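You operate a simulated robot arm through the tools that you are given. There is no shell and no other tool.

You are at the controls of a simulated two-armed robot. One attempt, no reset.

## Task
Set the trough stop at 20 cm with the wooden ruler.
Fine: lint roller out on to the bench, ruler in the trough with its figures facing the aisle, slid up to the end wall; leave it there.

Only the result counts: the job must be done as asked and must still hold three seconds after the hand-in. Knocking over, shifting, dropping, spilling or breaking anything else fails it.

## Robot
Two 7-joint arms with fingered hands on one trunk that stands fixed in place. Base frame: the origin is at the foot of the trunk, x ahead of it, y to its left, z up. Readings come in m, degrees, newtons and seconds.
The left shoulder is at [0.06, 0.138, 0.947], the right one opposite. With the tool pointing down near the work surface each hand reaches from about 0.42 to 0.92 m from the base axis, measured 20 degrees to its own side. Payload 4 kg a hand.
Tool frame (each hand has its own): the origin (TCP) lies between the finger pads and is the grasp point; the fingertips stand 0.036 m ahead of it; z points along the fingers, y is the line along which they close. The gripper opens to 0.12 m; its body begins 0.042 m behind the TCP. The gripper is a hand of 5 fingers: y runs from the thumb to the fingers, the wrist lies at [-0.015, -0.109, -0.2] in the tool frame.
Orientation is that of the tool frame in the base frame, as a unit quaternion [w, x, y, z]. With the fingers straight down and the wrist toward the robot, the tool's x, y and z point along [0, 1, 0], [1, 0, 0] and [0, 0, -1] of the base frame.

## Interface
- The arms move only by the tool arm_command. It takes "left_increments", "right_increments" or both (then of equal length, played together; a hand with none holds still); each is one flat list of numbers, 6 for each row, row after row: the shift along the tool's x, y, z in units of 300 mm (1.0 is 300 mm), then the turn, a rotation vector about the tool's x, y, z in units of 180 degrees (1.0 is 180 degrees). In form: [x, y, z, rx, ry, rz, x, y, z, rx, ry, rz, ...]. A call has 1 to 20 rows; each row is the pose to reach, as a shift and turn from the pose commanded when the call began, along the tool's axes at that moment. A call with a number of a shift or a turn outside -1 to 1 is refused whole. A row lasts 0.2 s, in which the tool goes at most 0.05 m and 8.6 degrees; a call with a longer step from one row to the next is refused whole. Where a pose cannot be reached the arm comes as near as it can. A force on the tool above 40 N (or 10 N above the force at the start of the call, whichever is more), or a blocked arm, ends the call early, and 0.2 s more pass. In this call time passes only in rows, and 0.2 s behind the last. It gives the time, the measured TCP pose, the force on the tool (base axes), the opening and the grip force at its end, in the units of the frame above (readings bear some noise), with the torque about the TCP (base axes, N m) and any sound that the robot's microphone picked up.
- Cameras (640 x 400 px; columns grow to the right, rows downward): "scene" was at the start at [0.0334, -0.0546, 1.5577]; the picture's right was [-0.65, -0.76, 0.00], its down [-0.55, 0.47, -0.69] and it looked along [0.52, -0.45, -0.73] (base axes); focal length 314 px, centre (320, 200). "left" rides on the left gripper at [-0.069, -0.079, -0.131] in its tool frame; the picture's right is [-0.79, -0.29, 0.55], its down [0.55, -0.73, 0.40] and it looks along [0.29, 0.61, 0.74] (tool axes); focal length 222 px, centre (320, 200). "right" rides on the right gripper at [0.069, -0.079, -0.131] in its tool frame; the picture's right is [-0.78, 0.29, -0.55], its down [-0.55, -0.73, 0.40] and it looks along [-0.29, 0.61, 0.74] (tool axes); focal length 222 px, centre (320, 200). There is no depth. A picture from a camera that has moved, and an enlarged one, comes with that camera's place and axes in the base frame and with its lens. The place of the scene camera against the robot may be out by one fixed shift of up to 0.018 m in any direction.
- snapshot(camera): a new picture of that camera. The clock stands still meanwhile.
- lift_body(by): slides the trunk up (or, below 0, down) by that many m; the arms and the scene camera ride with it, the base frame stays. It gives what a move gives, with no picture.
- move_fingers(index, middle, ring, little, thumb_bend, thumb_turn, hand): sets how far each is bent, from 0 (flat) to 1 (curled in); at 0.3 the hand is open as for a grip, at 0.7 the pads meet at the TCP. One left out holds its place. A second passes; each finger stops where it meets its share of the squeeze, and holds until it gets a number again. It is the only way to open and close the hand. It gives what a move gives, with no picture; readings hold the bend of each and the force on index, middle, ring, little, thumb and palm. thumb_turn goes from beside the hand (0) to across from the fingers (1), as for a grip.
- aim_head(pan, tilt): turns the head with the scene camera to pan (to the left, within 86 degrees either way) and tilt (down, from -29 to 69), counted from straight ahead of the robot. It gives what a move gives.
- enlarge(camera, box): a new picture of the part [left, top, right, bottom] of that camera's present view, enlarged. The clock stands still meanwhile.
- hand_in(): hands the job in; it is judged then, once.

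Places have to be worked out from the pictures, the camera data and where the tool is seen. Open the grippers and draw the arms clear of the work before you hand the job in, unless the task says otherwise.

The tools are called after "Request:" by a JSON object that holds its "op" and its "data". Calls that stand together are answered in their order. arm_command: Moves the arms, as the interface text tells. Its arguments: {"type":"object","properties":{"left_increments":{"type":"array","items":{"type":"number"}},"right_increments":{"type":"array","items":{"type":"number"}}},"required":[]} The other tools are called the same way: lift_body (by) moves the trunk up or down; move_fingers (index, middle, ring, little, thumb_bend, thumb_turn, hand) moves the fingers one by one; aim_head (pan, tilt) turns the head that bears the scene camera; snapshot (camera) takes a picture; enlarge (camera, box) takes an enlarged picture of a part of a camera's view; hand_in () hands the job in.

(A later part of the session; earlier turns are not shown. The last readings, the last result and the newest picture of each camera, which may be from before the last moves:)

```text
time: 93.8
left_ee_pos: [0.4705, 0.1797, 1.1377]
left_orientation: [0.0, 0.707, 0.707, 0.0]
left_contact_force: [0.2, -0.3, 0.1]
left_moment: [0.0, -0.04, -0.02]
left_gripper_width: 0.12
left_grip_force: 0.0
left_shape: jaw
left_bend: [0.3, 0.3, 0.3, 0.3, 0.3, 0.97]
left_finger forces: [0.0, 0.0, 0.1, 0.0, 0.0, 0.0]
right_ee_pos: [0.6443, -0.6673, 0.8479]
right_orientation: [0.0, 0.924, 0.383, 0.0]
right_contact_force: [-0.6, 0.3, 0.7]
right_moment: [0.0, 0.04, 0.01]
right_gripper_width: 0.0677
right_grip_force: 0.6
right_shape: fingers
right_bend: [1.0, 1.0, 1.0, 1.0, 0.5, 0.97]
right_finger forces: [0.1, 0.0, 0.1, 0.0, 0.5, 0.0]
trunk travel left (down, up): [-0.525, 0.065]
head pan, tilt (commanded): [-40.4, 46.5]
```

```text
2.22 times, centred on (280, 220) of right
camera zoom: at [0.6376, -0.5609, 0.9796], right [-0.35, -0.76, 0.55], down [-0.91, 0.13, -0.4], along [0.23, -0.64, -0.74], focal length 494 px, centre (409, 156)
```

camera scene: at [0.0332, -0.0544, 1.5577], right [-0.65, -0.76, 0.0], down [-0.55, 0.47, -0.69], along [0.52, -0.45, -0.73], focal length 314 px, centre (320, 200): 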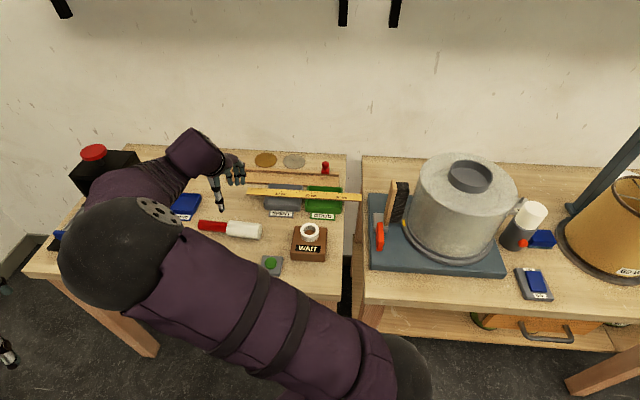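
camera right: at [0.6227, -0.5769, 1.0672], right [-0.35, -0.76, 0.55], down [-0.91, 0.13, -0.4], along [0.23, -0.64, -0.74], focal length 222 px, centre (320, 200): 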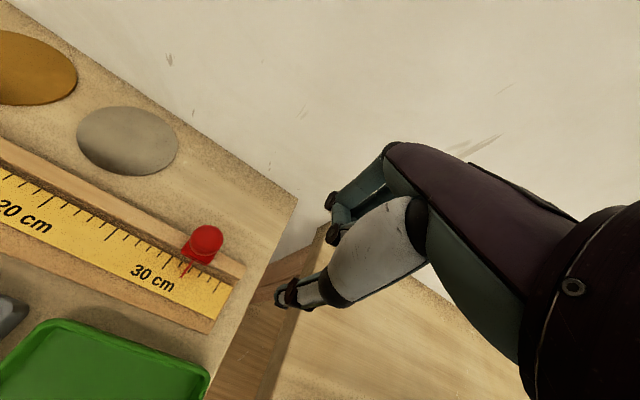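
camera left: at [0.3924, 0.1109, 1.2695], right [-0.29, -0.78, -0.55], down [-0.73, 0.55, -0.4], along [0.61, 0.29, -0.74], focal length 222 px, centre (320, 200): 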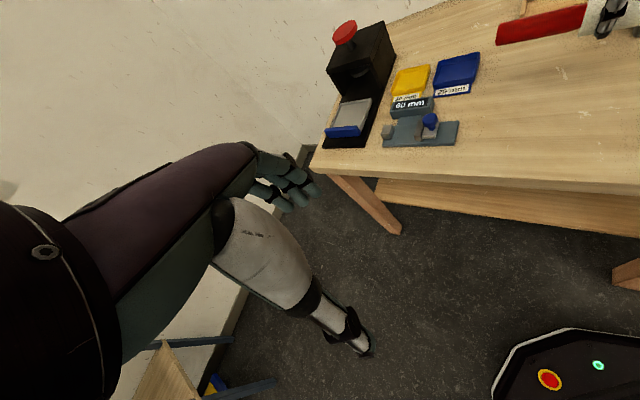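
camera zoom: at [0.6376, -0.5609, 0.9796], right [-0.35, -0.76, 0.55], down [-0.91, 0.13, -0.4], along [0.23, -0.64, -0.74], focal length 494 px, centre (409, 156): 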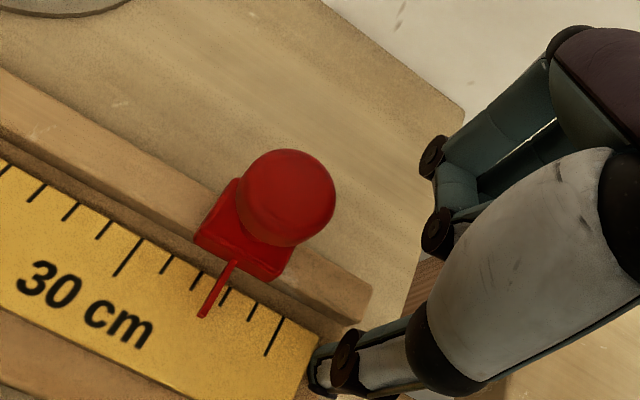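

The ruler has slid left and now all but touches the end wall. I push gently a further 1–2 mm until I feel the wall.

Request:
{"op": "arm_command", "data": {"right_increments": [0.004, 0, 0, 0, 0, 0, 0.007, 0, 0, 0, 0, 0]}}

Request:
{"op": "enlarge", "data": {"camera": "scene", "box": [226, 160, 266, 185]}}

```text
time: 94.4
left_ee_pos: [0.4707, 0.1793, 1.1403]
left_orientation: [0.0, 0.708, 0.707, -0.001]
left_contact_force: [-0.2, 0.2, 0.9]
left_moment: [0.02, -0.02, -0.02]
left_gripper_width: 0.1194
left_grip_force: 0.2
left_shape: jaw
left_bend: [0.3, 0.3, 0.3, 0.3, 0.3, 0.97]
left_finger forces: [0.0, 0.1, 0.0, 0.0, 0.0, 0.0]
right_ee_pos: [0.6465, -0.6641, 0.8485]
right_orientation: [0.0, 0.924, 0.383, -0.001]
right_contact_force: [-1.8, -0.8, 1.9]
right_moment: [0.01, 0.06, 0.05]
right_gripper_width: 0.0675
right_grip_force: 0.5
right_shape: fingers
right_bend: [1.0, 1.0, 1.0, 1.0, 0.5, 0.98]
right_finger forces: [0.1, 0.1, 0.0, 0.0, 1.3, 0.0]
trunk travel left (down, up): [-0.525, 0.065]
head pan, tilt (commanded): [-40.4, 46.5]
```

```text
16.00 times, centred on (246, 172) of scene
camera zoom: at [0.0333, -0.0546, 1.5578], right [-0.65, -0.76, 0.0], down [-0.55, 0.47, -0.69], along [0.52, -0.45, -0.73], focal length 5032 px, centre (1504, 640)
```

zoom: 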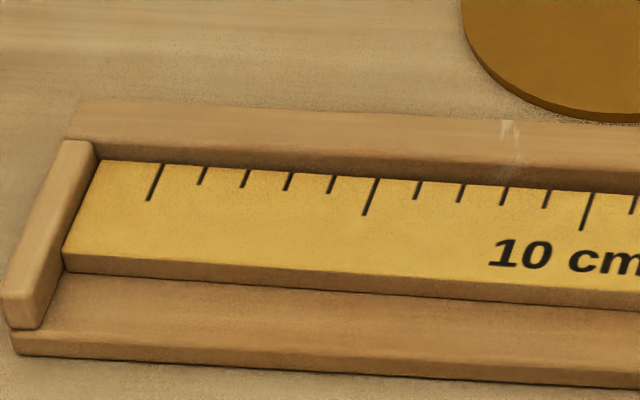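

Reaction has risen to ~1.8 N and no gap is visible at the end wall. One more tiny nudge to be sure it is seated.

Request:
{"op": "arm_command", "data": {"right_increments": [0.002, 0, 0, 0, 0, 0, 0.004, 0, 0, 0, 0, 0]}}

Request:
{"op": "enlarge", "data": {"camera": "scene", "box": [226, 160, 266, 185]}}

Request:
{"op": "enlarge", "data": {"camera": "scene", "box": [276, 155, 356, 205]}}

```text
time: 95.0
left_ee_pos: [0.4715, 0.1791, 1.1374]
left_orientation: [0.0, 0.707, 0.707, 0.0]
left_contact_force: [0.2, 0.6, -0.5]
left_moment: [0.01, 0.0, -0.01]
left_gripper_width: 0.1196
left_grip_force: 0.0
left_shape: jaw
left_bend: [0.3, 0.3, 0.3, 0.3, 0.3, 0.97]
left_finger forces: [0.1, 0.1, 0.0, 0.0, 0.0, 0.0]
right_ee_pos: [0.646, -0.6641, 0.8484]
right_orientation: [0.001, 0.924, 0.383, 0.0]
right_contact_force: [-1.1, -0.9, 0.7]
right_moment: [-0.04, 0.05, 0.05]
right_gripper_width: 0.0675
right_grip_force: 0.7
right_shape: fingers
right_bend: [1.0, 1.0, 1.0, 1.0, 0.5, 0.98]
right_finger forces: [0.0, 0.0, 0.0, 0.0, 1.4, 0.0]
trunk travel left (down, up): [-0.525, 0.065]
head pan, tilt (commanded): [-40.4, 46.5]
```

```text
16.00 times, centred on (246, 172) of scene
camera zoom: at [0.0334, -0.0547, 1.5577], right [-0.65, -0.76, 0.0], down [-0.55, 0.47, -0.69], along [0.52, -0.45, -0.73], focal length 5032 px, centre (1504, 640)
```

zoom: 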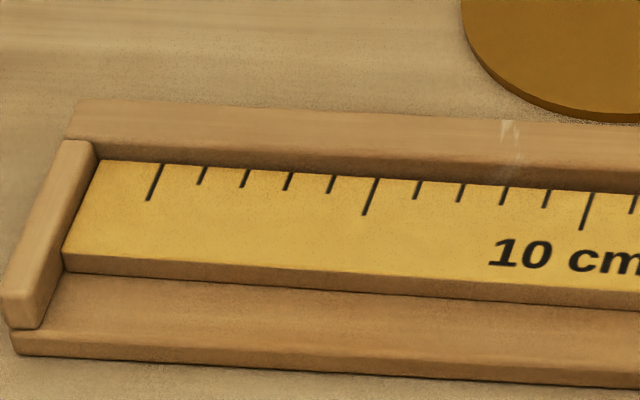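

```text
8.00 times, centred on (316, 180) of scene
camera zoom: at [0.0334, -0.0547, 1.5577], right [-0.65, -0.76, 0.0], down [-0.55, 0.47, -0.69], along [0.52, -0.45, -0.73], focal length 2516 px, centre (352, 360)
```

zoom: 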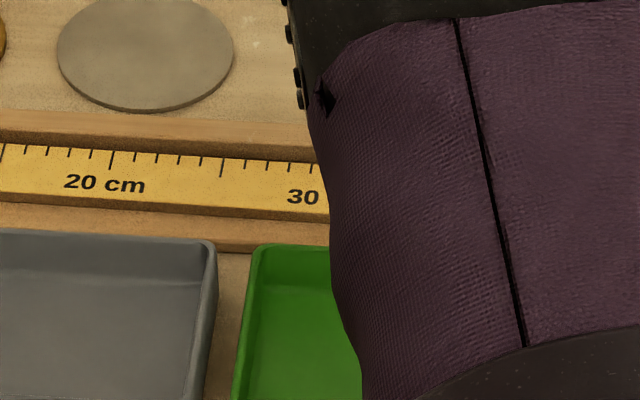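

The ruler did not move further: it is seated against the end wall. I back the thumb off, rise, set only the index finger extended (thumb tucked), and move to the right of the stop to push it left.

Request:
{"op": "arm_command", "data": {"right_increments": [-0.02, 0, 0, 0, 0, 0, -0.03, 0, -0.04, 0, 0, 0, -0.03, 0, -0.15, 0, 0, 0, -0.03, 0, -0.28, 0, 0, 0, -0.01, -0.06, -0.28, 0, 0, 0, 0.009, -0.123, -0.28, 0, 0, 0]}}

Request:
{"op": "move_fingers", "data": {"hand": "right", "index": 0.56, "middle": 1.0, "ring": 1.0, "little": 1.0, "thumb_bend": 0.57}}

Request:
{"op": "enlarge", "data": {"camera": "right", "box": [140, 130, 380, 330]}}

Request:
{"op": "enlarge", "data": {"camera": "scene", "box": [276, 130, 376, 210]}}

```text
time: 96.4
left_ee_pos: [0.4717, 0.1798, 1.1374]
left_orientation: [0.001, 0.708, 0.707, 0.0]
left_contact_force: [-0.1, -0.2, -0.3]
left_moment: [-0.01, 0.0, 0.02]
left_gripper_width: 0.1195
left_grip_force: 0.1
left_shape: jaw
left_bend: [0.3, 0.3, 0.3, 0.3, 0.3, 0.97]
left_finger forces: [0.0, 0.0, 0.0, 0.1, 0.0, 0.0]
right_ee_pos: [0.622, -0.6344, 0.932]
right_orientation: [0.001, 0.924, 0.383, 0.0]
right_contact_force: [0.0, 0.8, -0.5]
right_moment: [0.01, -0.01, -0.03]
right_gripper_width: 0.0677
right_grip_force: 0.1
right_shape: fingers
right_bend: [1.0, 1.0, 1.0, 1.0, 0.5, 0.97]
right_finger forces: [0.0, 0.0, 0.1, 0.1, 0.0, 0.1]
trunk travel left (down, up): [-0.525, 0.065]
head pan, tilt (commanded): [-40.4, 46.5]
```

```text
time: 97.4
left_ee_pos: [0.472, 0.181, 1.1389]
left_orientation: [0.0, 0.708, 0.707, 0.0]
left_contact_force: [0.0, 0.3, -0.1]
left_moment: [-0.02, 0.0, 0.02]
left_gripper_width: 0.1197
left_grip_force: 0.0
left_shape: jaw
left_bend: [0.3, 0.3, 0.3, 0.3, 0.3, 0.97]
left_finger forces: [0.0, 0.0, 0.0, 0.0, 0.0, 0.0]
right_ee_pos: [0.6226, -0.6354, 0.9313]
right_orientation: [0.0, 0.924, 0.383, 0.0]
right_contact_force: [0.7, -0.8, -0.4]
right_moment: [0.0, 0.01, -0.01]
right_gripper_width: 0.0419
right_grip_force: 0.0
right_shape: fingers
right_bend: [0.56, 1.0, 1.0, 1.0, 0.56, 0.97]
right_finger forces: [0.1, 0.1, 0.0, 0.1, 0.0, 0.0]
trunk travel left (down, up): [-0.525, 0.065]
head pan, tilt (commanded): [-40.4, 46.5]
```

```text
2.00 times, centred on (260, 230) of right
camera zoom: at [0.6163, -0.5299, 1.0631], right [-0.35, -0.76, 0.55], down [-0.91, 0.13, -0.4], along [0.23, -0.64, -0.74], focal length 444 px, centre (440, 140)
```

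zoom: 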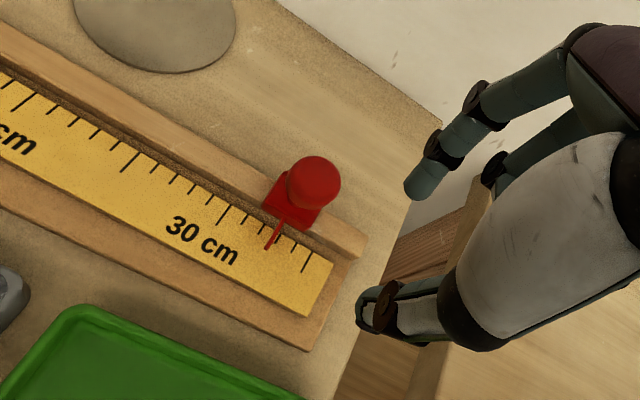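

```text
5.00 times, centred on (326, 170) of scene
camera zoom: at [0.0335, -0.0546, 1.5577], right [-0.65, -0.76, 0.0], down [-0.55, 0.47, -0.69], along [0.52, -0.45, -0.73], focal length 1573 px, centre (290, 350)
```

zoom: 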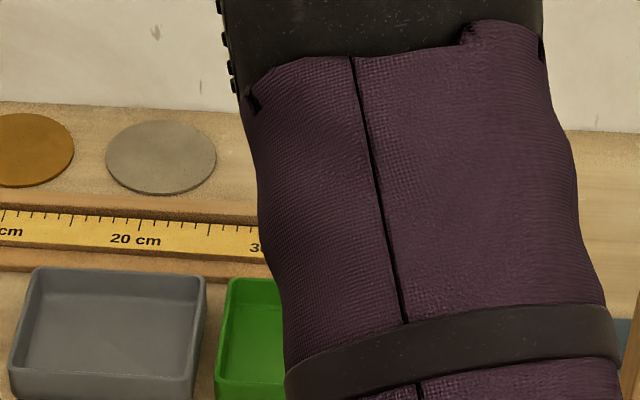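

The stop's knob measures at R≈−0.034, F≈0.914, as expected; index is aligned with it in F and 2+ cm to its right. I descend so the index tip is level with the red block, just above the wall top.

Request:
{"op": "arm_command", "data": {"right_increments": [0, 0, 0.07, 0, 0, 0, 0, 0, 0.14, 0, 0, 0, 0, 0, 0.195, 0, 0, 0, 0, 0, 0.22, 0, 0, 0, 0, 0, 0.23, 0, 0, 0]}}

Request:
{"op": "enlarge", "data": {"camera": "right", "box": [180, 130, 380, 310]}}

```text
time: 98.6
left_ee_pos: [0.4721, 0.1786, 1.138]
left_orientation: [0.0, 0.708, 0.706, -0.001]
left_contact_force: [0.3, 0.4, -0.4]
left_moment: [0.0, 0.01, -0.01]
left_gripper_width: 0.1199
left_grip_force: 0.1
left_shape: jaw
left_bend: [0.3, 0.3, 0.3, 0.3, 0.3, 0.97]
left_finger forces: [0.0, 0.1, 0.0, 0.0, 0.0, 0.0]
right_ee_pos: [0.6226, -0.636, 0.8633]
right_orientation: [-0.001, 0.924, 0.383, 0.0]
right_contact_force: [0.9, 1.1, -0.5]
right_moment: [0.0, -0.01, 0.0]
right_gripper_width: 0.0421
right_grip_force: 0.0
right_shape: fingers
right_bend: [0.56, 1.0, 1.0, 1.0, 0.56, 0.97]
right_finger forces: [0.0, 0.0, 0.0, 0.1, 0.0, 0.0]
trunk travel left (down, up): [-0.525, 0.065]
head pan, tilt (commanded): [-40.4, 46.5]
```

```text
2.22 times, centred on (280, 220) of right
camera zoom: at [0.6159, -0.5311, 0.9947], right [-0.35, -0.76, 0.55], down [-0.91, 0.13, -0.4], along [0.23, -0.64, -0.74], focal length 494 px, centre (409, 156)
```

zoom: 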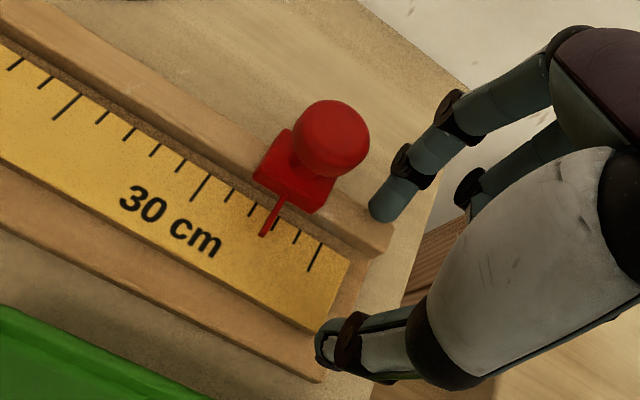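

The index tip sits just right of the red block on the wall. I push left: first to contact and check.

Request:
{"op": "arm_command", "data": {"right_increments": [0.025, 0, 0, 0, 0, 0, 0.045, 0, 0, 0, 0, 0, 0.06, 0, 0, 0, 0, 0, 0.075, 0, 0, 0, 0, 0]}}

Request:
{"op": "enlarge", "data": {"camera": "right", "box": [180, 130, 380, 310]}}

```text
time: 99.6
left_ee_pos: [0.4725, 0.1794, 1.1382]
left_orientation: [0.0, 0.708, 0.706, 0.0]
left_contact_force: [0.6, 0.4, -0.5]
left_moment: [-0.03, 0.06, -0.01]
left_gripper_width: 0.1195
left_grip_force: 0.1
left_shape: jaw
left_bend: [0.3, 0.3, 0.3, 0.3, 0.3, 0.97]
left_finger forces: [0.0, 0.0, 0.0, 0.0, 0.1, 0.0]
right_ee_pos: [0.639, -0.6208, 0.8616]
right_orientation: [0.0, 0.924, 0.383, 0.0]
right_contact_force: [0.2, -0.4, 0.5]
right_moment: [-0.04, 0.02, -0.01]
right_gripper_width: 0.0421
right_grip_force: 0.3
right_shape: fingers
right_bend: [0.56, 1.0, 1.0, 1.0, 0.56, 0.97]
right_finger forces: [0.8, 0.1, 0.0, 0.0, 0.0, 0.0]
trunk travel left (down, up): [-0.525, 0.065]
head pan, tilt (commanded): [-40.4, 46.5]
```

```text
2.22 times, centred on (280, 220) of right
camera zoom: at [0.6321, -0.5151, 0.9944], right [-0.35, -0.76, 0.55], down [-0.91, 0.13, -0.4], along [0.23, -0.64, -0.74], focal length 494 px, centre (409, 156)
```

zoom: 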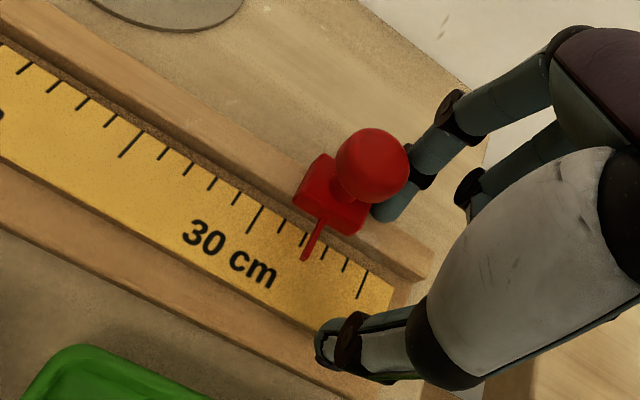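

Contact is clean (0.8 N) and the stop slides. I continue pushing left about 9 cm at a gentle pace.

Request:
{"op": "arm_command", "data": {"right_increments": [0.02, 0, 0, 0, 0, 0, 0.05, 0, 0, 0, 0, 0, 0.085, 0, 0, 0, 0, 0, 0.12, 0, 0, 0, 0, 0, 0.155, 0, 0, 0, 0, 0, 0.19, 0, 0, 0, 0, 0, 0.225, 0, 0, 0, 0, 0, 0.255, 0, 0, 0, 0, 0, 0.28, 0, 0, 0, 0, 0, 0.3, 0, 0, 0, 0, 0]}}

Request:
{"op": "enlarge", "data": {"camera": "right", "box": [180, 130, 380, 310]}}

Request:
{"op": "enlarge", "data": {"camera": "scene", "box": [226, 145, 306, 195]}}

```text
time: 101.8
left_ee_pos: [0.4727, 0.1788, 1.1392]
left_orientation: [0.0, 0.708, 0.707, 0.0]
left_contact_force: [-0.8, -0.1, -1.3]
left_moment: [0.0, 0.01, -0.04]
left_gripper_width: 0.1198
left_grip_force: 0.1
left_shape: jaw
left_bend: [0.3, 0.3, 0.3, 0.3, 0.3, 0.97]
left_finger forces: [0.0, 0.0, 0.1, 0.0, 0.1, 0.0]
right_ee_pos: [0.7021, -0.555, 0.8625]
right_orientation: [0.0, 0.924, 0.383, 0.0]
right_contact_force: [-1.1, -0.7, 0.2]
right_moment: [0.01, 0.02, -0.05]
right_gripper_width: 0.0424
right_grip_force: 0.1
right_shape: fingers
right_bend: [0.56, 1.0, 1.0, 1.0, 0.56, 0.97]
right_finger forces: [0.8, 0.0, 0.1, 0.1, 0.0, 0.0]
trunk travel left (down, up): [-0.525, 0.065]
head pan, tilt (commanded): [-40.4, 46.5]
```

```text
2.22 times, centred on (280, 220) of right
camera zoom: at [0.6957, -0.4505, 0.9946], right [-0.35, -0.76, 0.55], down [-0.91, 0.13, -0.4], along [0.23, -0.64, -0.74], focal length 494 px, centre (409, 156)
```

zoom: 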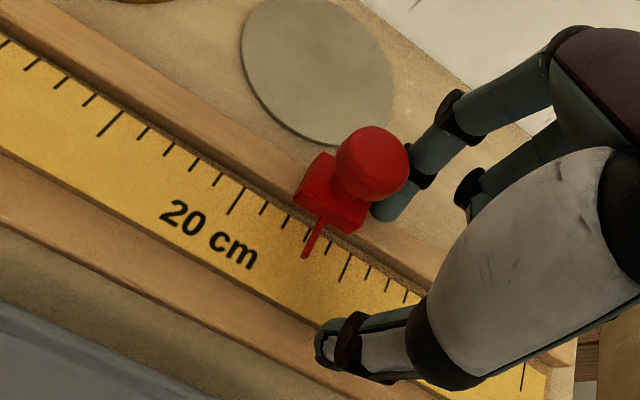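

```text
8.00 times, centred on (266, 170) of scene
camera zoom: at [0.0336, -0.0545, 1.5577], right [-0.65, -0.76, 0.0], down [-0.55, 0.47, -0.69], along [0.52, -0.45, -0.73], focal length 2516 px, centre (752, 440)
```

zoom: 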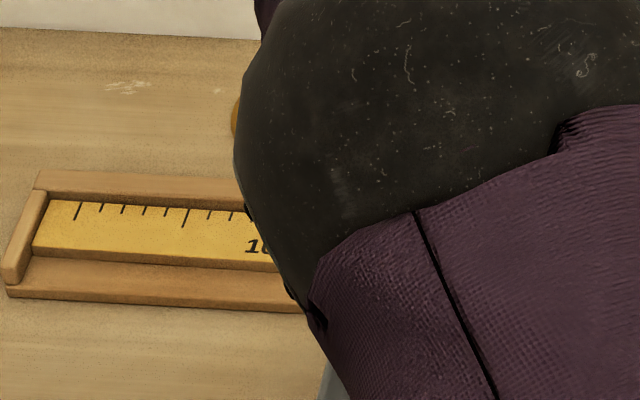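

The stop slides smoothly; by projection the needle now reads ≈23.0–23.1. I push another 2.6 cm, decelerating, then measure precisely.

Request:
{"op": "arm_command", "data": {"right_increments": [0.025, 0, 0, 0, 0, 0, 0.05, 0, 0, 0, 0, 0, 0.068, 0, 0, 0, 0, 0, 0.08, 0, 0, 0, 0, 0, 0.087, 0, 0, 0, 0, 0]}}

Request:
{"op": "enlarge", "data": {"camera": "right", "box": [230, 180, 350, 290]}}

```text
time: 103.0
left_ee_pos: [0.4719, 0.1787, 1.1387]
left_orientation: [0.0, 0.708, 0.706, 0.0]
left_contact_force: [0.1, 0.4, -0.7]
left_moment: [-0.01, 0.0, -0.01]
left_gripper_width: 0.1198
left_grip_force: 0.1
left_shape: jaw
left_bend: [0.3, 0.3, 0.3, 0.3, 0.3, 0.97]
left_finger forces: [0.0, 0.1, 0.0, 0.0, 0.0, 0.1]
right_ee_pos: [0.7202, -0.538, 0.8627]
right_orientation: [0.0, 0.924, 0.383, -0.001]
right_contact_force: [-0.4, -0.9, -0.5]
right_moment: [-0.02, 0.02, -0.03]
right_gripper_width: 0.0424
right_grip_force: 0.9
right_shape: fingers
right_bend: [0.56, 1.0, 1.0, 1.0, 0.56, 0.97]
right_finger forces: [1.3, 0.0, 0.0, 0.1, 0.0, 0.1]
trunk travel left (down, up): [-0.525, 0.065]
head pan, tilt (commanded): [-40.4, 46.5]
```

```text
3.64 times, centred on (290, 235) of right
camera zoom: at [0.7139, -0.4327, 0.9942], right [-0.35, -0.76, 0.55], down [-0.91, 0.13, -0.4], along [0.23, -0.64, -0.74], focal length 808 px, centre (429, 73)
```

zoom: 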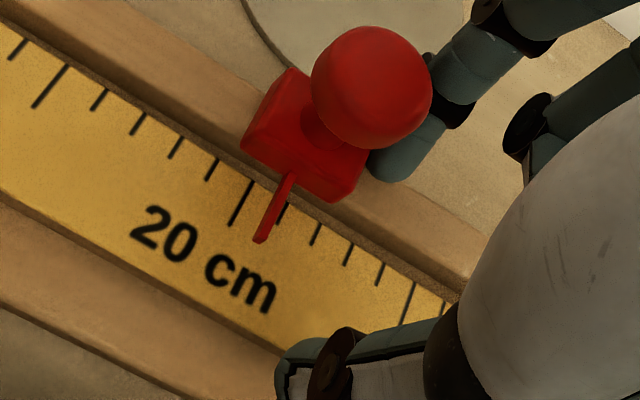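

The needle now appears at ≈20.8 from this slant (≈20.6–20.7 after parallax). I push 4 mm more, then back off for a square-on measurement.

Request:
{"op": "arm_command", "data": {"right_increments": [0.005, 0, 0, 0, 0, 0, 0.01, 0, 0, 0, 0, 0, 0.0133, 0, 0, 0, 0, 0]}}

Request:
{"op": "enlarge", "data": {"camera": "right", "box": [230, 180, 350, 290]}}

```text
time: 103.8
left_ee_pos: [0.4708, 0.1795, 1.1387]
left_orientation: [0.0, 0.707, 0.707, 0.0]
left_contact_force: [-0.6, -0.1, 0.0]
left_moment: [-0.01, -0.01, -0.01]
left_gripper_width: 0.1198
left_grip_force: 0.0
left_shape: jaw
left_bend: [0.3, 0.3, 0.3, 0.3, 0.3, 0.97]
left_finger forces: [0.0, 0.0, 0.1, 0.0, 0.1, 0.0]
right_ee_pos: [0.7243, -0.5346, 0.8619]
right_orientation: [0.0, 0.924, 0.383, 0.0]
right_contact_force: [-1.4, -1.2, 0.3]
right_moment: [-0.03, 0.02, -0.01]
right_gripper_width: 0.0419
right_grip_force: 0.5
right_shape: fingers
right_bend: [0.56, 1.0, 1.0, 1.0, 0.56, 0.97]
right_finger forces: [1.2, 0.1, 0.0, 0.0, 0.0, 0.0]
trunk travel left (down, up): [-0.525, 0.065]
head pan, tilt (commanded): [-40.4, 46.5]
```

```text
3.64 times, centred on (290, 235) of right
camera zoom: at [0.7174, -0.4295, 0.9945], right [-0.35, -0.76, 0.55], down [-0.91, 0.13, -0.4], along [0.23, -0.64, -0.74], focal length 808 px, centre (429, 73)
```

zoom: 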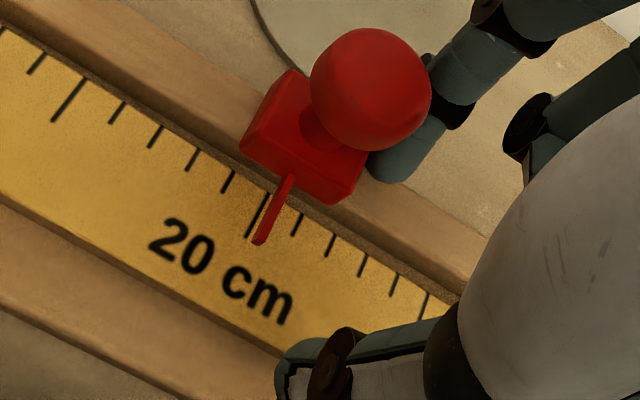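

Apparent 20.35, true perhaps ≈20.2. I back the finger off to the right, rise, and place the hand camera square in line (same R) with the 20 mark to read it without parallax.

Request:
{"op": "arm_command", "data": {"right_increments": [-0.02, 0, 0, 0, 0, 0, -0.05, 0, 0, 0, 0, 0, -0.06, 0, -0.08, 0, 0, 0, -0.08, 0, -0.19, 0, 0, 0, -0.1, -0.1, -0.227, 0, 0, 0, -0.12, -0.2, -0.227, 0, 0, 0, -0.137, -0.3, -0.227, 0, 0, 0]}}

Request:
{"op": "snapshot", "data": {"camera": "right"}}

Request:
{"op": "enlarge", "data": {"camera": "scene", "box": [266, 150, 330, 190]}}

```text
time: 105.4
left_ee_pos: [0.4713, 0.1802, 1.1382]
left_orientation: [0.001, 0.708, 0.707, 0.0]
left_contact_force: [0.3, 0.3, 0.5]
left_moment: [-0.01, 0.0, 0.01]
left_gripper_width: 0.1199
left_grip_force: 0.0
left_shape: jaw
left_bend: [0.3, 0.3, 0.3, 0.3, 0.3, 0.97]
left_finger forces: [0.1, 0.0, 0.0, 0.0, 0.0, 0.0]
right_ee_pos: [0.6303, -0.4991, 0.9298]
right_orientation: [0.001, 0.924, 0.383, 0.0]
right_contact_force: [0.4, 0.3, -0.2]
right_moment: [0.0, 0.0, 0.04]
right_gripper_width: 0.0421
right_grip_force: 0.0
right_shape: fingers
right_bend: [0.56, 1.0, 1.0, 1.0, 0.56, 0.97]
right_finger forces: [0.0, 0.0, 0.0, 0.0, 0.0, 0.1]
trunk travel left (down, up): [-0.525, 0.065]
head pan, tilt (commanded): [-40.4, 46.5]
```

```text
taken
camera right: at [0.624, -0.3932, 1.0624], right [-0.35, -0.76, 0.55], down [-0.91, 0.13, -0.4], along [0.23, -0.64, -0.74], focal length 222 px, centre (320, 200)
```

right: 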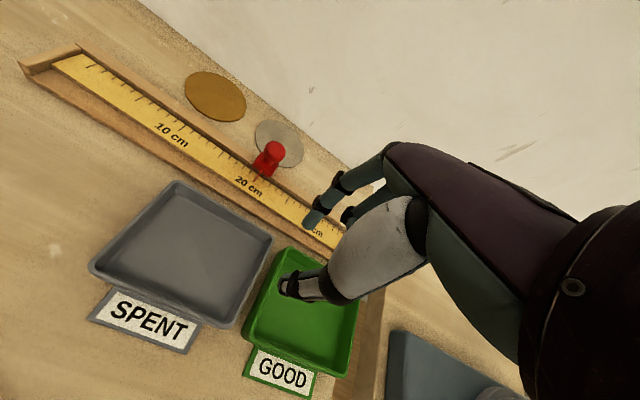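

```text
10.00 times, centred on (298, 170) of scene
camera zoom: at [0.0329, -0.0538, 1.5578], right [-0.65, -0.76, 0.0], down [-0.55, 0.47, -0.69], along [0.52, -0.45, -0.73], focal length 3145 px, centre (540, 500)
```

zoom: 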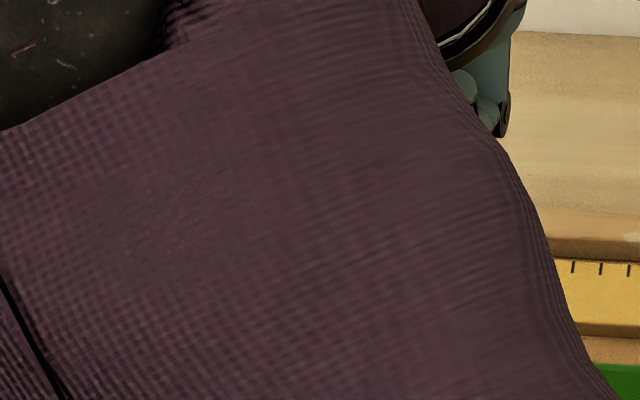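

I zoom the aligned hand-camera view on the needle and the 20 mark.

Request:
{"op": "enlarge", "data": {"camera": "right", "box": [230, 140, 300, 205]}}

Request:
{"op": "enlarge", "data": {"camera": "right", "box": [248, 155, 283, 187]}}

```text
6.15 times, centred on (265, 172) of right
camera zoom: at [0.624, -0.3932, 1.0624], right [-0.35, -0.76, 0.55], down [-0.91, 0.13, -0.4], along [0.23, -0.64, -0.74], focal length 1367 px, centre (658, 369)
```

zoom: 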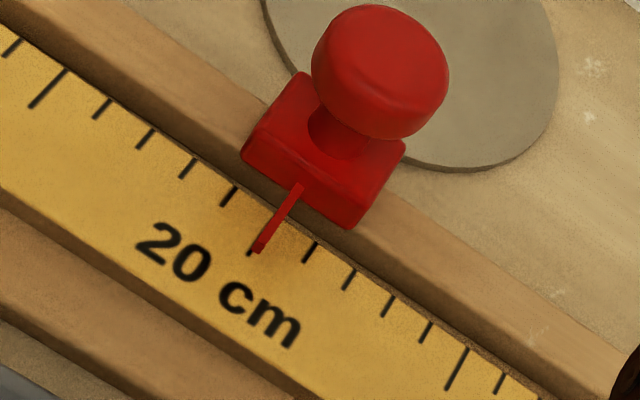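

```text
12.50 times, centred on (266, 171) of right
camera zoom: at [0.624, -0.3932, 1.0624], right [-0.35, -0.76, 0.55], down [-0.91, 0.13, -0.4], along [0.23, -0.64, -0.74], focal length 2776 px, centre (1001, 562)
```

zoom: 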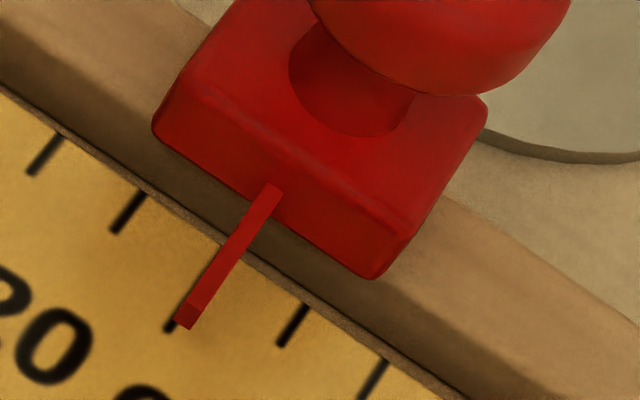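

The needle nearly covers the 20 tick. I zoom in further to judge the residual offset.

Request:
{"op": "enlarge", "data": {"camera": "right", "box": [250, 162, 276, 184]}}

Request:
{"op": "enlarge", "data": {"camera": "right", "box": [240, 155, 290, 195]}}

```text
16.00 times, centred on (263, 173) of right
camera zoom: at [0.624, -0.3932, 1.0624], right [-0.35, -0.76, 0.55], down [-0.91, 0.13, -0.4], along [0.23, -0.64, -0.74], focal length 3554 px, centre (1232, 632)
```

zoom: 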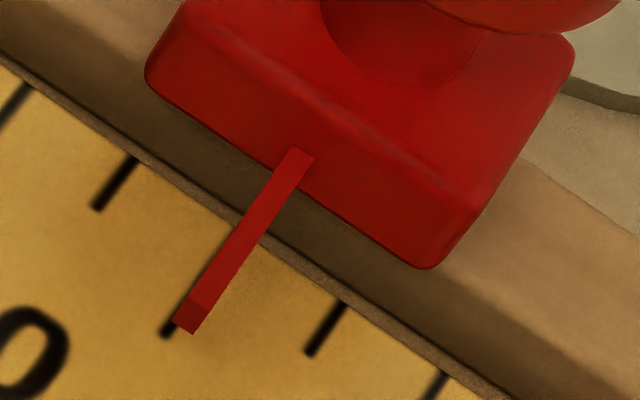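

```text
10.00 times, centred on (265, 175) of right
camera zoom: at [0.624, -0.3932, 1.0624], right [-0.35, -0.76, 0.55], down [-0.91, 0.13, -0.4], along [0.23, -0.64, -0.74], focal length 2221 px, centre (870, 450)
```

zoom: 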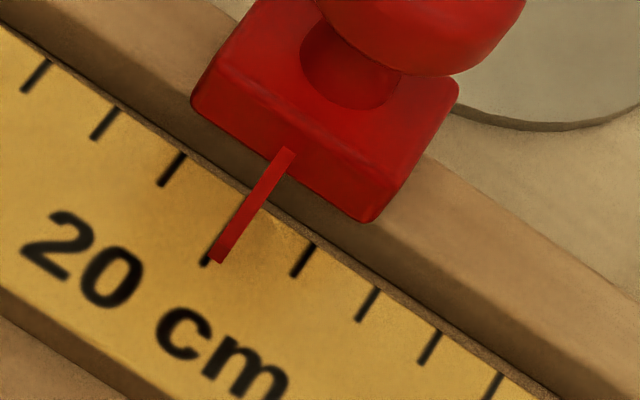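

With the camera in the same plane as the 20 mark, the needle's centre-line sits about 0.5 mm right of the 20 tick, i.e. ≈20.05 cm. I retract the right arm to its safe starting pose to get a clear scene view for a second check.

Request:
{"op": "arm_command", "data": {"right_increments": [0, 0, -0.1, 0, 0, 0, 0, 0, -0.24, 0, 0, 0, 0, 0, -0.38, 0, 0, 0, -0.06, -0.06, -0.43, 0, 0, -0.03, -0.15, -0.14, -0.47, 0, 0, -0.06, -0.25, -0.23, -0.5, 0, 0, -0.095, -0.35, -0.32, -0.52, 0, 0, -0.13, -0.45, -0.41, -0.54, 0, 0, -0.165, -0.55, -0.5, -0.555, 0, 0, -0.2, -0.64, -0.58, -0.567, 0, 0, -0.23, -0.691, -0.619, -0.567, 0, 0, -0.25]}}

Request:
{"op": "snapshot", "data": {"camera": "scene"}}

Request:
{"op": "enlarge", "data": {"camera": "scene", "box": [276, 155, 316, 180]}}

Request:
{"op": "enlarge", "data": {"camera": "scene", "box": [220, 150, 350, 210]}}

```text
time: 107.8
left_ee_pos: [0.4712, 0.1784, 1.1382]
left_orientation: [0.0, 0.708, 0.707, 0.0]
left_contact_force: [0.0, -0.2, 0.3]
left_moment: [0.03, 0.01, 0.01]
left_gripper_width: 0.1194
left_grip_force: 0.1
left_shape: jaw
left_bend: [0.3, 0.3, 0.3, 0.3, 0.3, 0.97]
left_finger forces: [0.1, 0.0, 0.1, 0.0, 0.0, 0.1]
right_ee_pos: [0.3507, -0.5151, 1.0989]
right_orientation: [0.001, 0.706, 0.708, 0.001]
right_contact_force: [0.2, 0.6, -0.2]
right_moment: [0.04, 0.02, -0.02]
right_gripper_width: 0.0423
right_grip_force: 0.1
right_shape: fingers
right_bend: [0.56, 1.0, 1.0, 1.0, 0.56, 0.97]
right_finger forces: [0.0, 0.0, 0.1, 0.0, 0.0, 0.1]
trunk travel left (down, up): [-0.525, 0.065]
head pan, tilt (commanded): [-40.4, 46.5]
```

```text
taken
camera scene: at [0.0334, -0.0551, 1.5577], right [-0.65, -0.76, 0.0], down [-0.55, 0.47, -0.69], along [0.52, -0.45, -0.73], focal length 314 px, centre (320, 200)
```

scene: 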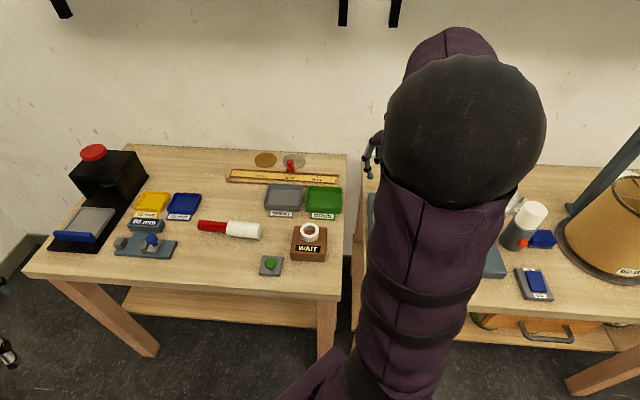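

```text
16.00 times, centred on (296, 168) of scene
camera zoom: at [0.0334, -0.0551, 1.5577], right [-0.65, -0.76, 0.0], down [-0.55, 0.47, -0.69], along [0.52, -0.45, -0.73], focal length 5032 px, centre (704, 720)
```

zoom: 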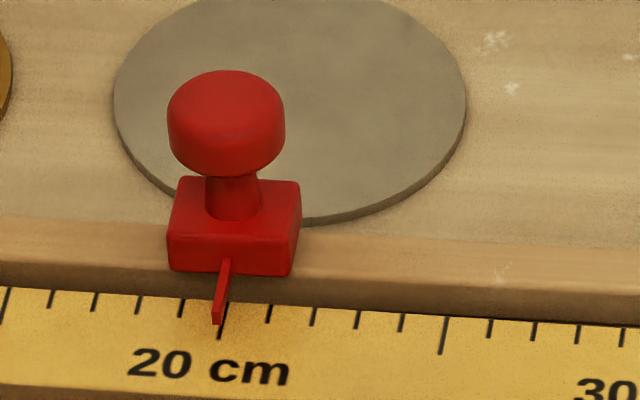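

```text
4.92 times, centred on (285, 180) of scene
camera zoom: at [0.0334, -0.0551, 1.5577], right [-0.65, -0.76, 0.0], down [-0.55, 0.47, -0.69], along [0.52, -0.45, -0.73], focal length 1548 px, centre (492, 298)
```

zoom: 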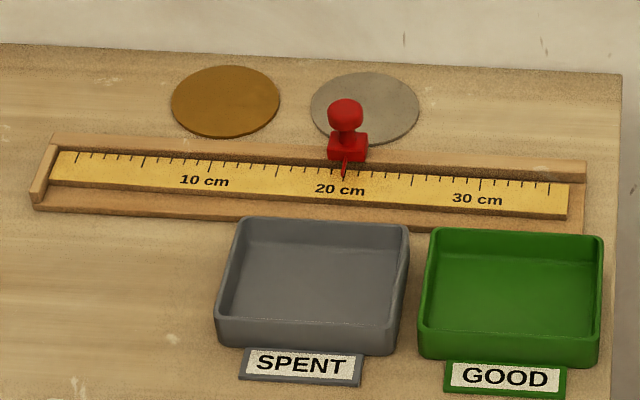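

Clear scene view: the ruler lies flat, figures readable from my side, seated at the end wall; trays, discs and box undisturbed, roller resting on the bench. Triangulating needle (z≈0.818) and tick from both cameras gives a reading of ≈20.07 cm. I'll go back along the same path for a 0.7 mm fine nudge.

Request:
{"op": "arm_command", "data": {"right_increments": [0.0064, 0.1158, 0.0234, 0, 0, 0.03125, 0.0127, 0.2316, 0.0468, 0, 0, 0.0625, 0.0191, 0.3474, 0.0701, 0, 0, 0.09375, 0.0255, 0.4632, 0.0935, 0, 0, 0.125, 0.0318, 0.5789, 0.1169, 0, 0, 0.15625, 0.0382, 0.6947, 0.1403, 0, 0, 0.1875, 0.0445, 0.8105, 0.1636, 0, 0, 0.21875, 0.0509, 0.9263, 0.187, 0, 0, 0.25, 0.0509, 0.9263, 0.33, 0, 0, 0.25, 0.0509, 0.9263, 0.47, 0, 0, 0.25, 0.0509, 0.9263, 0.567, 0, 0, 0.25]}}

Request:
{"op": "enlarge", "data": {"camera": "right", "box": [180, 130, 380, 310]}}

```text
time: 110.2
left_ee_pos: [0.4715, 0.179, 1.1389]
left_orientation: [0.0, 0.708, 0.707, -0.001]
left_contact_force: [-0.4, -0.1, -0.2]
left_moment: [0.01, -0.02, -0.01]
left_gripper_width: 0.1197
left_grip_force: 0.1
left_shape: jaw
left_bend: [0.3, 0.3, 0.3, 0.3, 0.3, 0.97]
left_finger forces: [0.0, 0.1, 0.0, 0.0, 0.0, 0.0]
right_ee_pos: [0.6307, -0.4998, 0.9307]
right_orientation: [-0.001, 0.924, 0.382, 0.0]
right_contact_force: [-0.3, 0.3, 0.1]
right_moment: [0.01, 0.01, -0.01]
right_gripper_width: 0.0422
right_grip_force: 0.1
right_shape: fingers
right_bend: [0.56, 1.0, 1.0, 1.0, 0.56, 0.97]
right_finger forces: [0.1, 0.0, 0.1, 0.0, 0.0, 0.1]
trunk travel left (down, up): [-0.525, 0.065]
head pan, tilt (commanded): [-40.4, 46.5]
```

```text
2.22 times, centred on (280, 220) of right
camera zoom: at [0.6243, -0.3947, 1.0627], right [-0.35, -0.76, 0.55], down [-0.91, 0.13, -0.4], along [0.23, -0.64, -0.74], focal length 494 px, centre (409, 156)
```

zoom: 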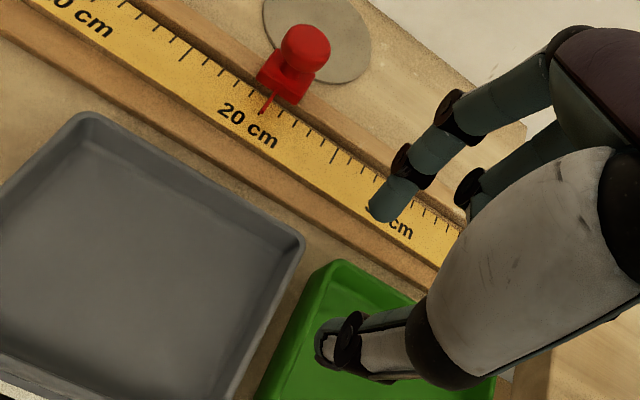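

I'm back at the same pre-approach pose. I retrace the approach and stop exactly at the previous push position first, to confirm contact.

Request:
{"op": "arm_command", "data": {"right_increments": [0.017, 0.1, 0, 0, 0, 0, 0.037, 0.2, 0, 0, 0, 0, 0.05, 0.3, 0.037, 0, 0, 0, 0.06, 0.3, 0.147, 0, 0, 0, 0.077, 0.3, 0.227, 0, 0, 0, 0.1, 0.3, 0.227, 0, 0, 0, 0.118, 0.3, 0.227, 0, 0, 0, 0.13, 0.3, 0.227, 0, 0, 0, 0.137, 0.3, 0.227, 0, 0, 0]}}

Request:
{"op": "enlarge", "data": {"camera": "right", "box": [230, 180, 350, 290]}}

```text
time: 112.2
left_ee_pos: [0.4702, 0.1792, 1.1382]
left_orientation: [0.0, 0.708, 0.706, 0.001]
left_contact_force: [0.6, 0.1, 0.2]
left_moment: [0.03, -0.01, -0.01]
left_gripper_width: 0.1197
left_grip_force: 0.2
left_shape: jaw
left_bend: [0.3, 0.3, 0.3, 0.3, 0.3, 0.97]
left_finger forces: [0.0, 0.0, 0.0, 0.1, 0.0, 0.1]
right_ee_pos: [0.722, -0.5342, 0.8623]
right_orientation: [0.0, 0.924, 0.383, -0.001]
right_contact_force: [0.3, 0.0, 0.5]
right_moment: [-0.03, -0.01, 0.03]
right_gripper_width: 0.0419
right_grip_force: 0.1
right_shape: fingers
right_bend: [0.56, 1.0, 1.0, 1.0, 0.56, 0.97]
right_finger forces: [0.1, 0.1, 0.0, 0.0, 0.0, 0.0]
trunk travel left (down, up): [-0.525, 0.065]
head pan, tilt (commanded): [-40.4, 46.5]
```

```text
3.64 times, centred on (290, 235) of right
camera zoom: at [0.7159, -0.4297, 0.9949], right [-0.35, -0.76, 0.55], down [-0.91, 0.13, -0.4], along [0.23, -0.64, -0.74], focal length 808 px, centre (429, 73)
```

zoom: 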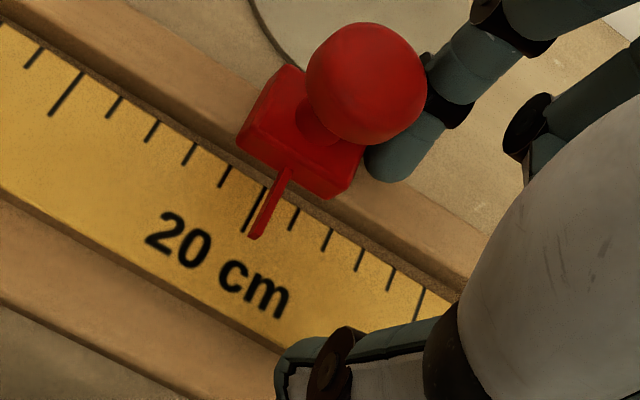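

Same pose, finger just short of contact (≈1 mm). I nudge in half-millimetre steps, watching the needle against the tick.

Request:
{"op": "arm_command", "data": {"right_increments": [0.002, 0, 0, 0, 0, 0, 0.004, 0, 0, 0, 0, 0]}}

Request:
{"op": "enlarge", "data": {"camera": "right", "box": [230, 180, 350, 290]}}

```text
time: 112.8
left_ee_pos: [0.4712, 0.1776, 1.1384]
left_orientation: [0.0, 0.708, 0.707, -0.001]
left_contact_force: [0.5, -0.2, 0.2]
left_moment: [0.02, -0.02, 0.02]
left_gripper_width: 0.1195
left_grip_force: 0.0
left_shape: jaw
left_bend: [0.3, 0.3, 0.3, 0.3, 0.3, 0.97]
left_finger forces: [0.0, 0.1, 0.1, 0.0, 0.1, 0.1]
right_ee_pos: [0.7225, -0.5342, 0.8634]
right_orientation: [0.0, 0.924, 0.383, 0.0]
right_contact_force: [-0.5, -1.1, 0.1]
right_moment: [-0.01, 0.04, -0.03]
right_gripper_width: 0.0421
right_grip_force: 0.1
right_shape: fingers
right_bend: [0.56, 1.0, 1.0, 1.0, 0.56, 0.97]
right_finger forces: [1.0, 0.0, 0.0, 0.1, 0.0, 0.0]
trunk travel left (down, up): [-0.525, 0.065]
head pan, tilt (commanded): [-40.4, 46.5]
```

```text
3.64 times, centred on (290, 235) of right
camera zoom: at [0.7168, -0.429, 0.9949], right [-0.35, -0.76, 0.55], down [-0.91, 0.13, -0.4], along [0.23, -0.64, -0.74], focal length 808 px, centre (429, 73)
```

zoom: 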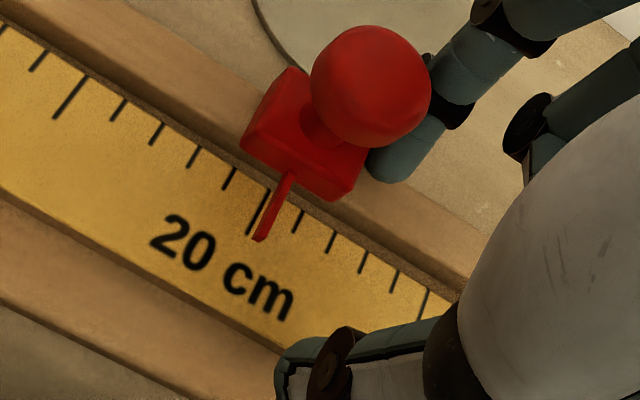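

Contact is made (1.0 N). I push 0.7 mm more.

Request:
{"op": "arm_command", "data": {"right_increments": [0.0012, 0, 0, 0, 0, 0, 0.0024, 0, 0, 0, 0, 0]}}

Request:
{"op": "enlarge", "data": {"camera": "right", "box": [230, 180, 350, 290]}}

```text
time: 113.4
left_ee_pos: [0.4717, 0.1792, 1.138]
left_orientation: [0.0, 0.708, 0.706, 0.0]
left_contact_force: [0.3, -0.4, 0.0]
left_moment: [0.01, -0.01, 0.0]
left_gripper_width: 0.1198
left_grip_force: 0.0
left_shape: jaw
left_bend: [0.3, 0.3, 0.3, 0.3, 0.3, 0.97]
left_finger forces: [0.0, 0.1, 0.0, 0.0, 0.1, 0.1]
right_ee_pos: [0.7241, -0.5327, 0.8632]
right_orientation: [0.0, 0.924, 0.383, 0.0]
right_contact_force: [-1.6, -1.1, -0.4]
right_moment: [-0.04, 0.03, -0.04]
right_gripper_width: 0.0417
right_grip_force: 1.1
right_shape: fingers
right_bend: [0.56, 1.0, 1.0, 1.0, 0.56, 0.97]
right_finger forces: [1.0, 0.1, 0.0, 0.0, 0.0, 0.0]
trunk travel left (down, up): [-0.525, 0.065]
head pan, tilt (commanded): [-40.4, 46.5]
```

```text
3.64 times, centred on (290, 235) of right
camera zoom: at [0.7177, -0.4285, 0.9948], right [-0.35, -0.76, 0.55], down [-0.91, 0.13, -0.4], along [0.23, -0.64, -0.74], focal length 808 px, centre (429, 73)
```

zoom: 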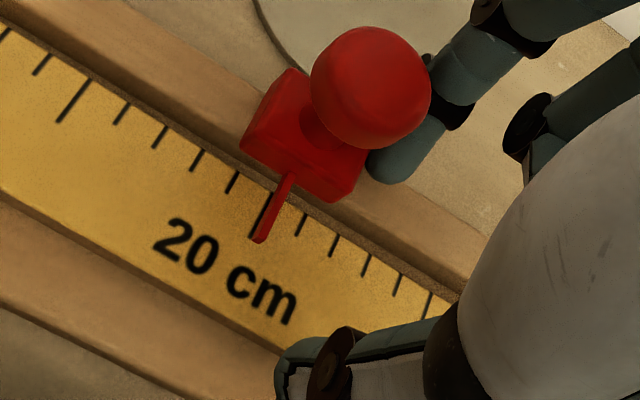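

The tick moved ~3 px under the needle (≈0.7 mm), as wanted. I back off to the right, rise and retract along the same safe path, then re-check.

Request:
{"op": "arm_command", "data": {"right_increments": [-0.02, 0, 0, 0, 0, 0, -0.05, 0, 0, 0, 0, 0, -0.06, 0, -0.08, 0, 0, 0, -0.08, 0, -0.19, 0, 0, 0, -0.1, -0.1, -0.227, 0, 0, 0, -0.12, -0.2, -0.227, 0, 0, 0, -0.1434, -0.3, -0.227, 0, 0, 0]}}

Request:
{"op": "enlarge", "data": {"camera": "right", "box": [250, 162, 276, 184]}}

Request:
{"op": "arm_command", "data": {"right_increments": [0, 0, -0.1, 0, 0, 0, 0, 0, -0.24, 0, 0, 0, 0, 0, -0.38, 0, 0, 0, -0.06, -0.06, -0.43, 0, 0, -0.03, -0.15, -0.14, -0.47, 0, 0, -0.06, -0.25, -0.23, -0.5, 0, 0, -0.095, -0.35, -0.32, -0.52, 0, 0, -0.13, -0.45, -0.41, -0.54, 0, 0, -0.165, -0.55, -0.5, -0.555, 0, 0, -0.2, -0.64, -0.58, -0.567, 0, 0, -0.23, -0.691, -0.619, -0.567, 0, 0, -0.25]}}

Request:
{"op": "enlarge", "data": {"camera": "scene", "box": [276, 155, 316, 180]}}

Request:
{"op": "enlarge", "data": {"camera": "scene", "box": [226, 160, 266, 185]}}

```text
time: 115.0
left_ee_pos: [0.4715, 0.1787, 1.1391]
left_orientation: [0.001, 0.708, 0.707, 0.001]
left_contact_force: [-0.3, -0.5, -0.5]
left_moment: [-0.02, 0.0, -0.01]
left_gripper_width: 0.1196
left_grip_force: 0.0
left_shape: jaw
left_bend: [0.3, 0.3, 0.3, 0.3, 0.3, 0.97]
left_finger forces: [0.0, 0.0, 0.1, 0.1, 0.0, 0.0]
right_ee_pos: [0.6294, -0.4983, 0.933]
right_orientation: [0.001, 0.924, 0.383, 0.0]
right_contact_force: [-1.0, -0.3, 0.5]
right_moment: [-0.03, 0.0, 0.0]
right_gripper_width: 0.0415
right_grip_force: 0.0
right_shape: fingers
right_bend: [0.56, 1.0, 1.0, 1.0, 0.56, 0.97]
right_finger forces: [0.0, 0.1, 0.0, 0.1, 0.0, 0.0]
trunk travel left (down, up): [-0.525, 0.065]
head pan, tilt (commanded): [-40.4, 46.5]
```

```text
16.00 times, centred on (263, 173) of right
camera zoom: at [0.6233, -0.3933, 1.0642], right [-0.35, -0.76, 0.55], down [-0.91, 0.13, -0.4], along [0.23, -0.64, -0.74], focal length 3554 px, centre (1232, 632)
```

zoom: 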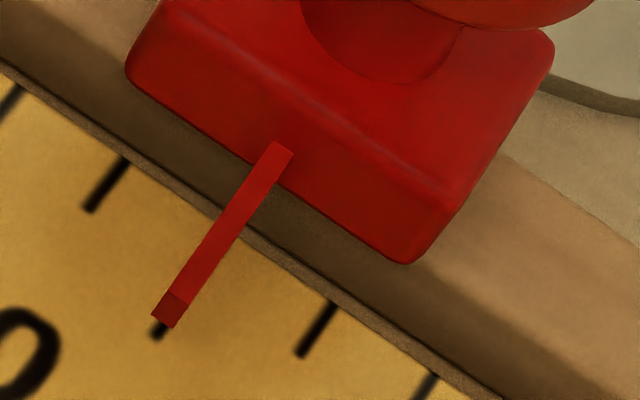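

```text
time: 117.4
left_ee_pos: [0.4705, 0.1788, 1.1395]
left_orientation: [0.0, 0.708, 0.707, 0.0]
left_contact_force: [0.4, -0.7, -0.7]
left_moment: [-0.02, -0.01, 0.01]
left_gripper_width: 0.1196
left_grip_force: 0.0
left_shape: jaw
left_bend: [0.3, 0.3, 0.3, 0.3, 0.3, 0.97]
left_finger forces: [0.0, 0.1, 0.0, 0.0, 0.0, 0.0]
right_ee_pos: [0.3505, -0.5138, 1.0998]
right_orientation: [0.0, 0.707, 0.708, 0.0]
right_contact_force: [-0.1, -0.9, -0.3]
right_moment: [0.01, 0.03, 0.03]
right_gripper_width: 0.0422
right_grip_force: 0.1
right_shape: fingers
right_bend: [0.56, 1.0, 1.0, 1.0, 0.56, 0.97]
right_finger forces: [0.1, 0.0, 0.0, 0.0, 0.1, 0.1]
trunk travel left (down, up): [-0.525, 0.065]
head pan, tilt (commanded): [-40.4, 46.5]
```

```text
16.00 times, centred on (296, 168) of scene
camera zoom: at [0.0334, -0.055, 1.5577], right [-0.65, -0.76, 0.0], down [-0.55, 0.47, -0.69], along [0.52, -0.45, -0.73], focal length 5032 px, centre (704, 720)
```

zoom: 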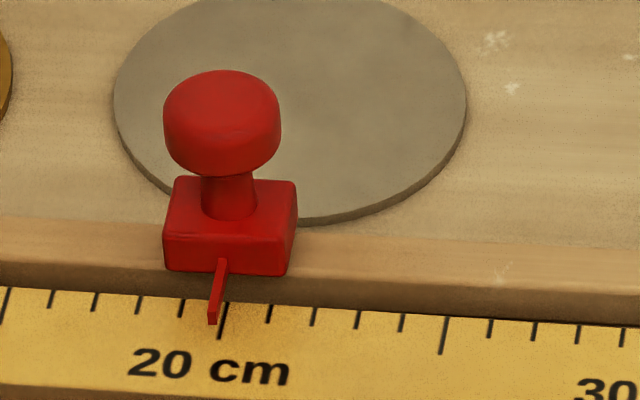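

```text
16.00 times, centred on (246, 172) of scene
camera zoom: at [0.0334, -0.055, 1.5577], right [-0.65, -0.76, 0.0], down [-0.55, 0.47, -0.69], along [0.52, -0.45, -0.73], focal length 5032 px, centre (1504, 640)
```

zoom: 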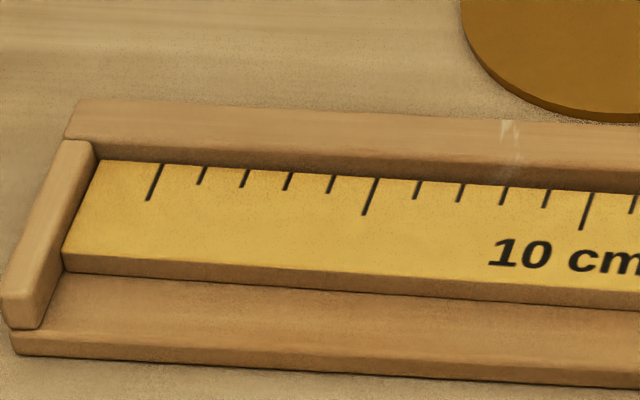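

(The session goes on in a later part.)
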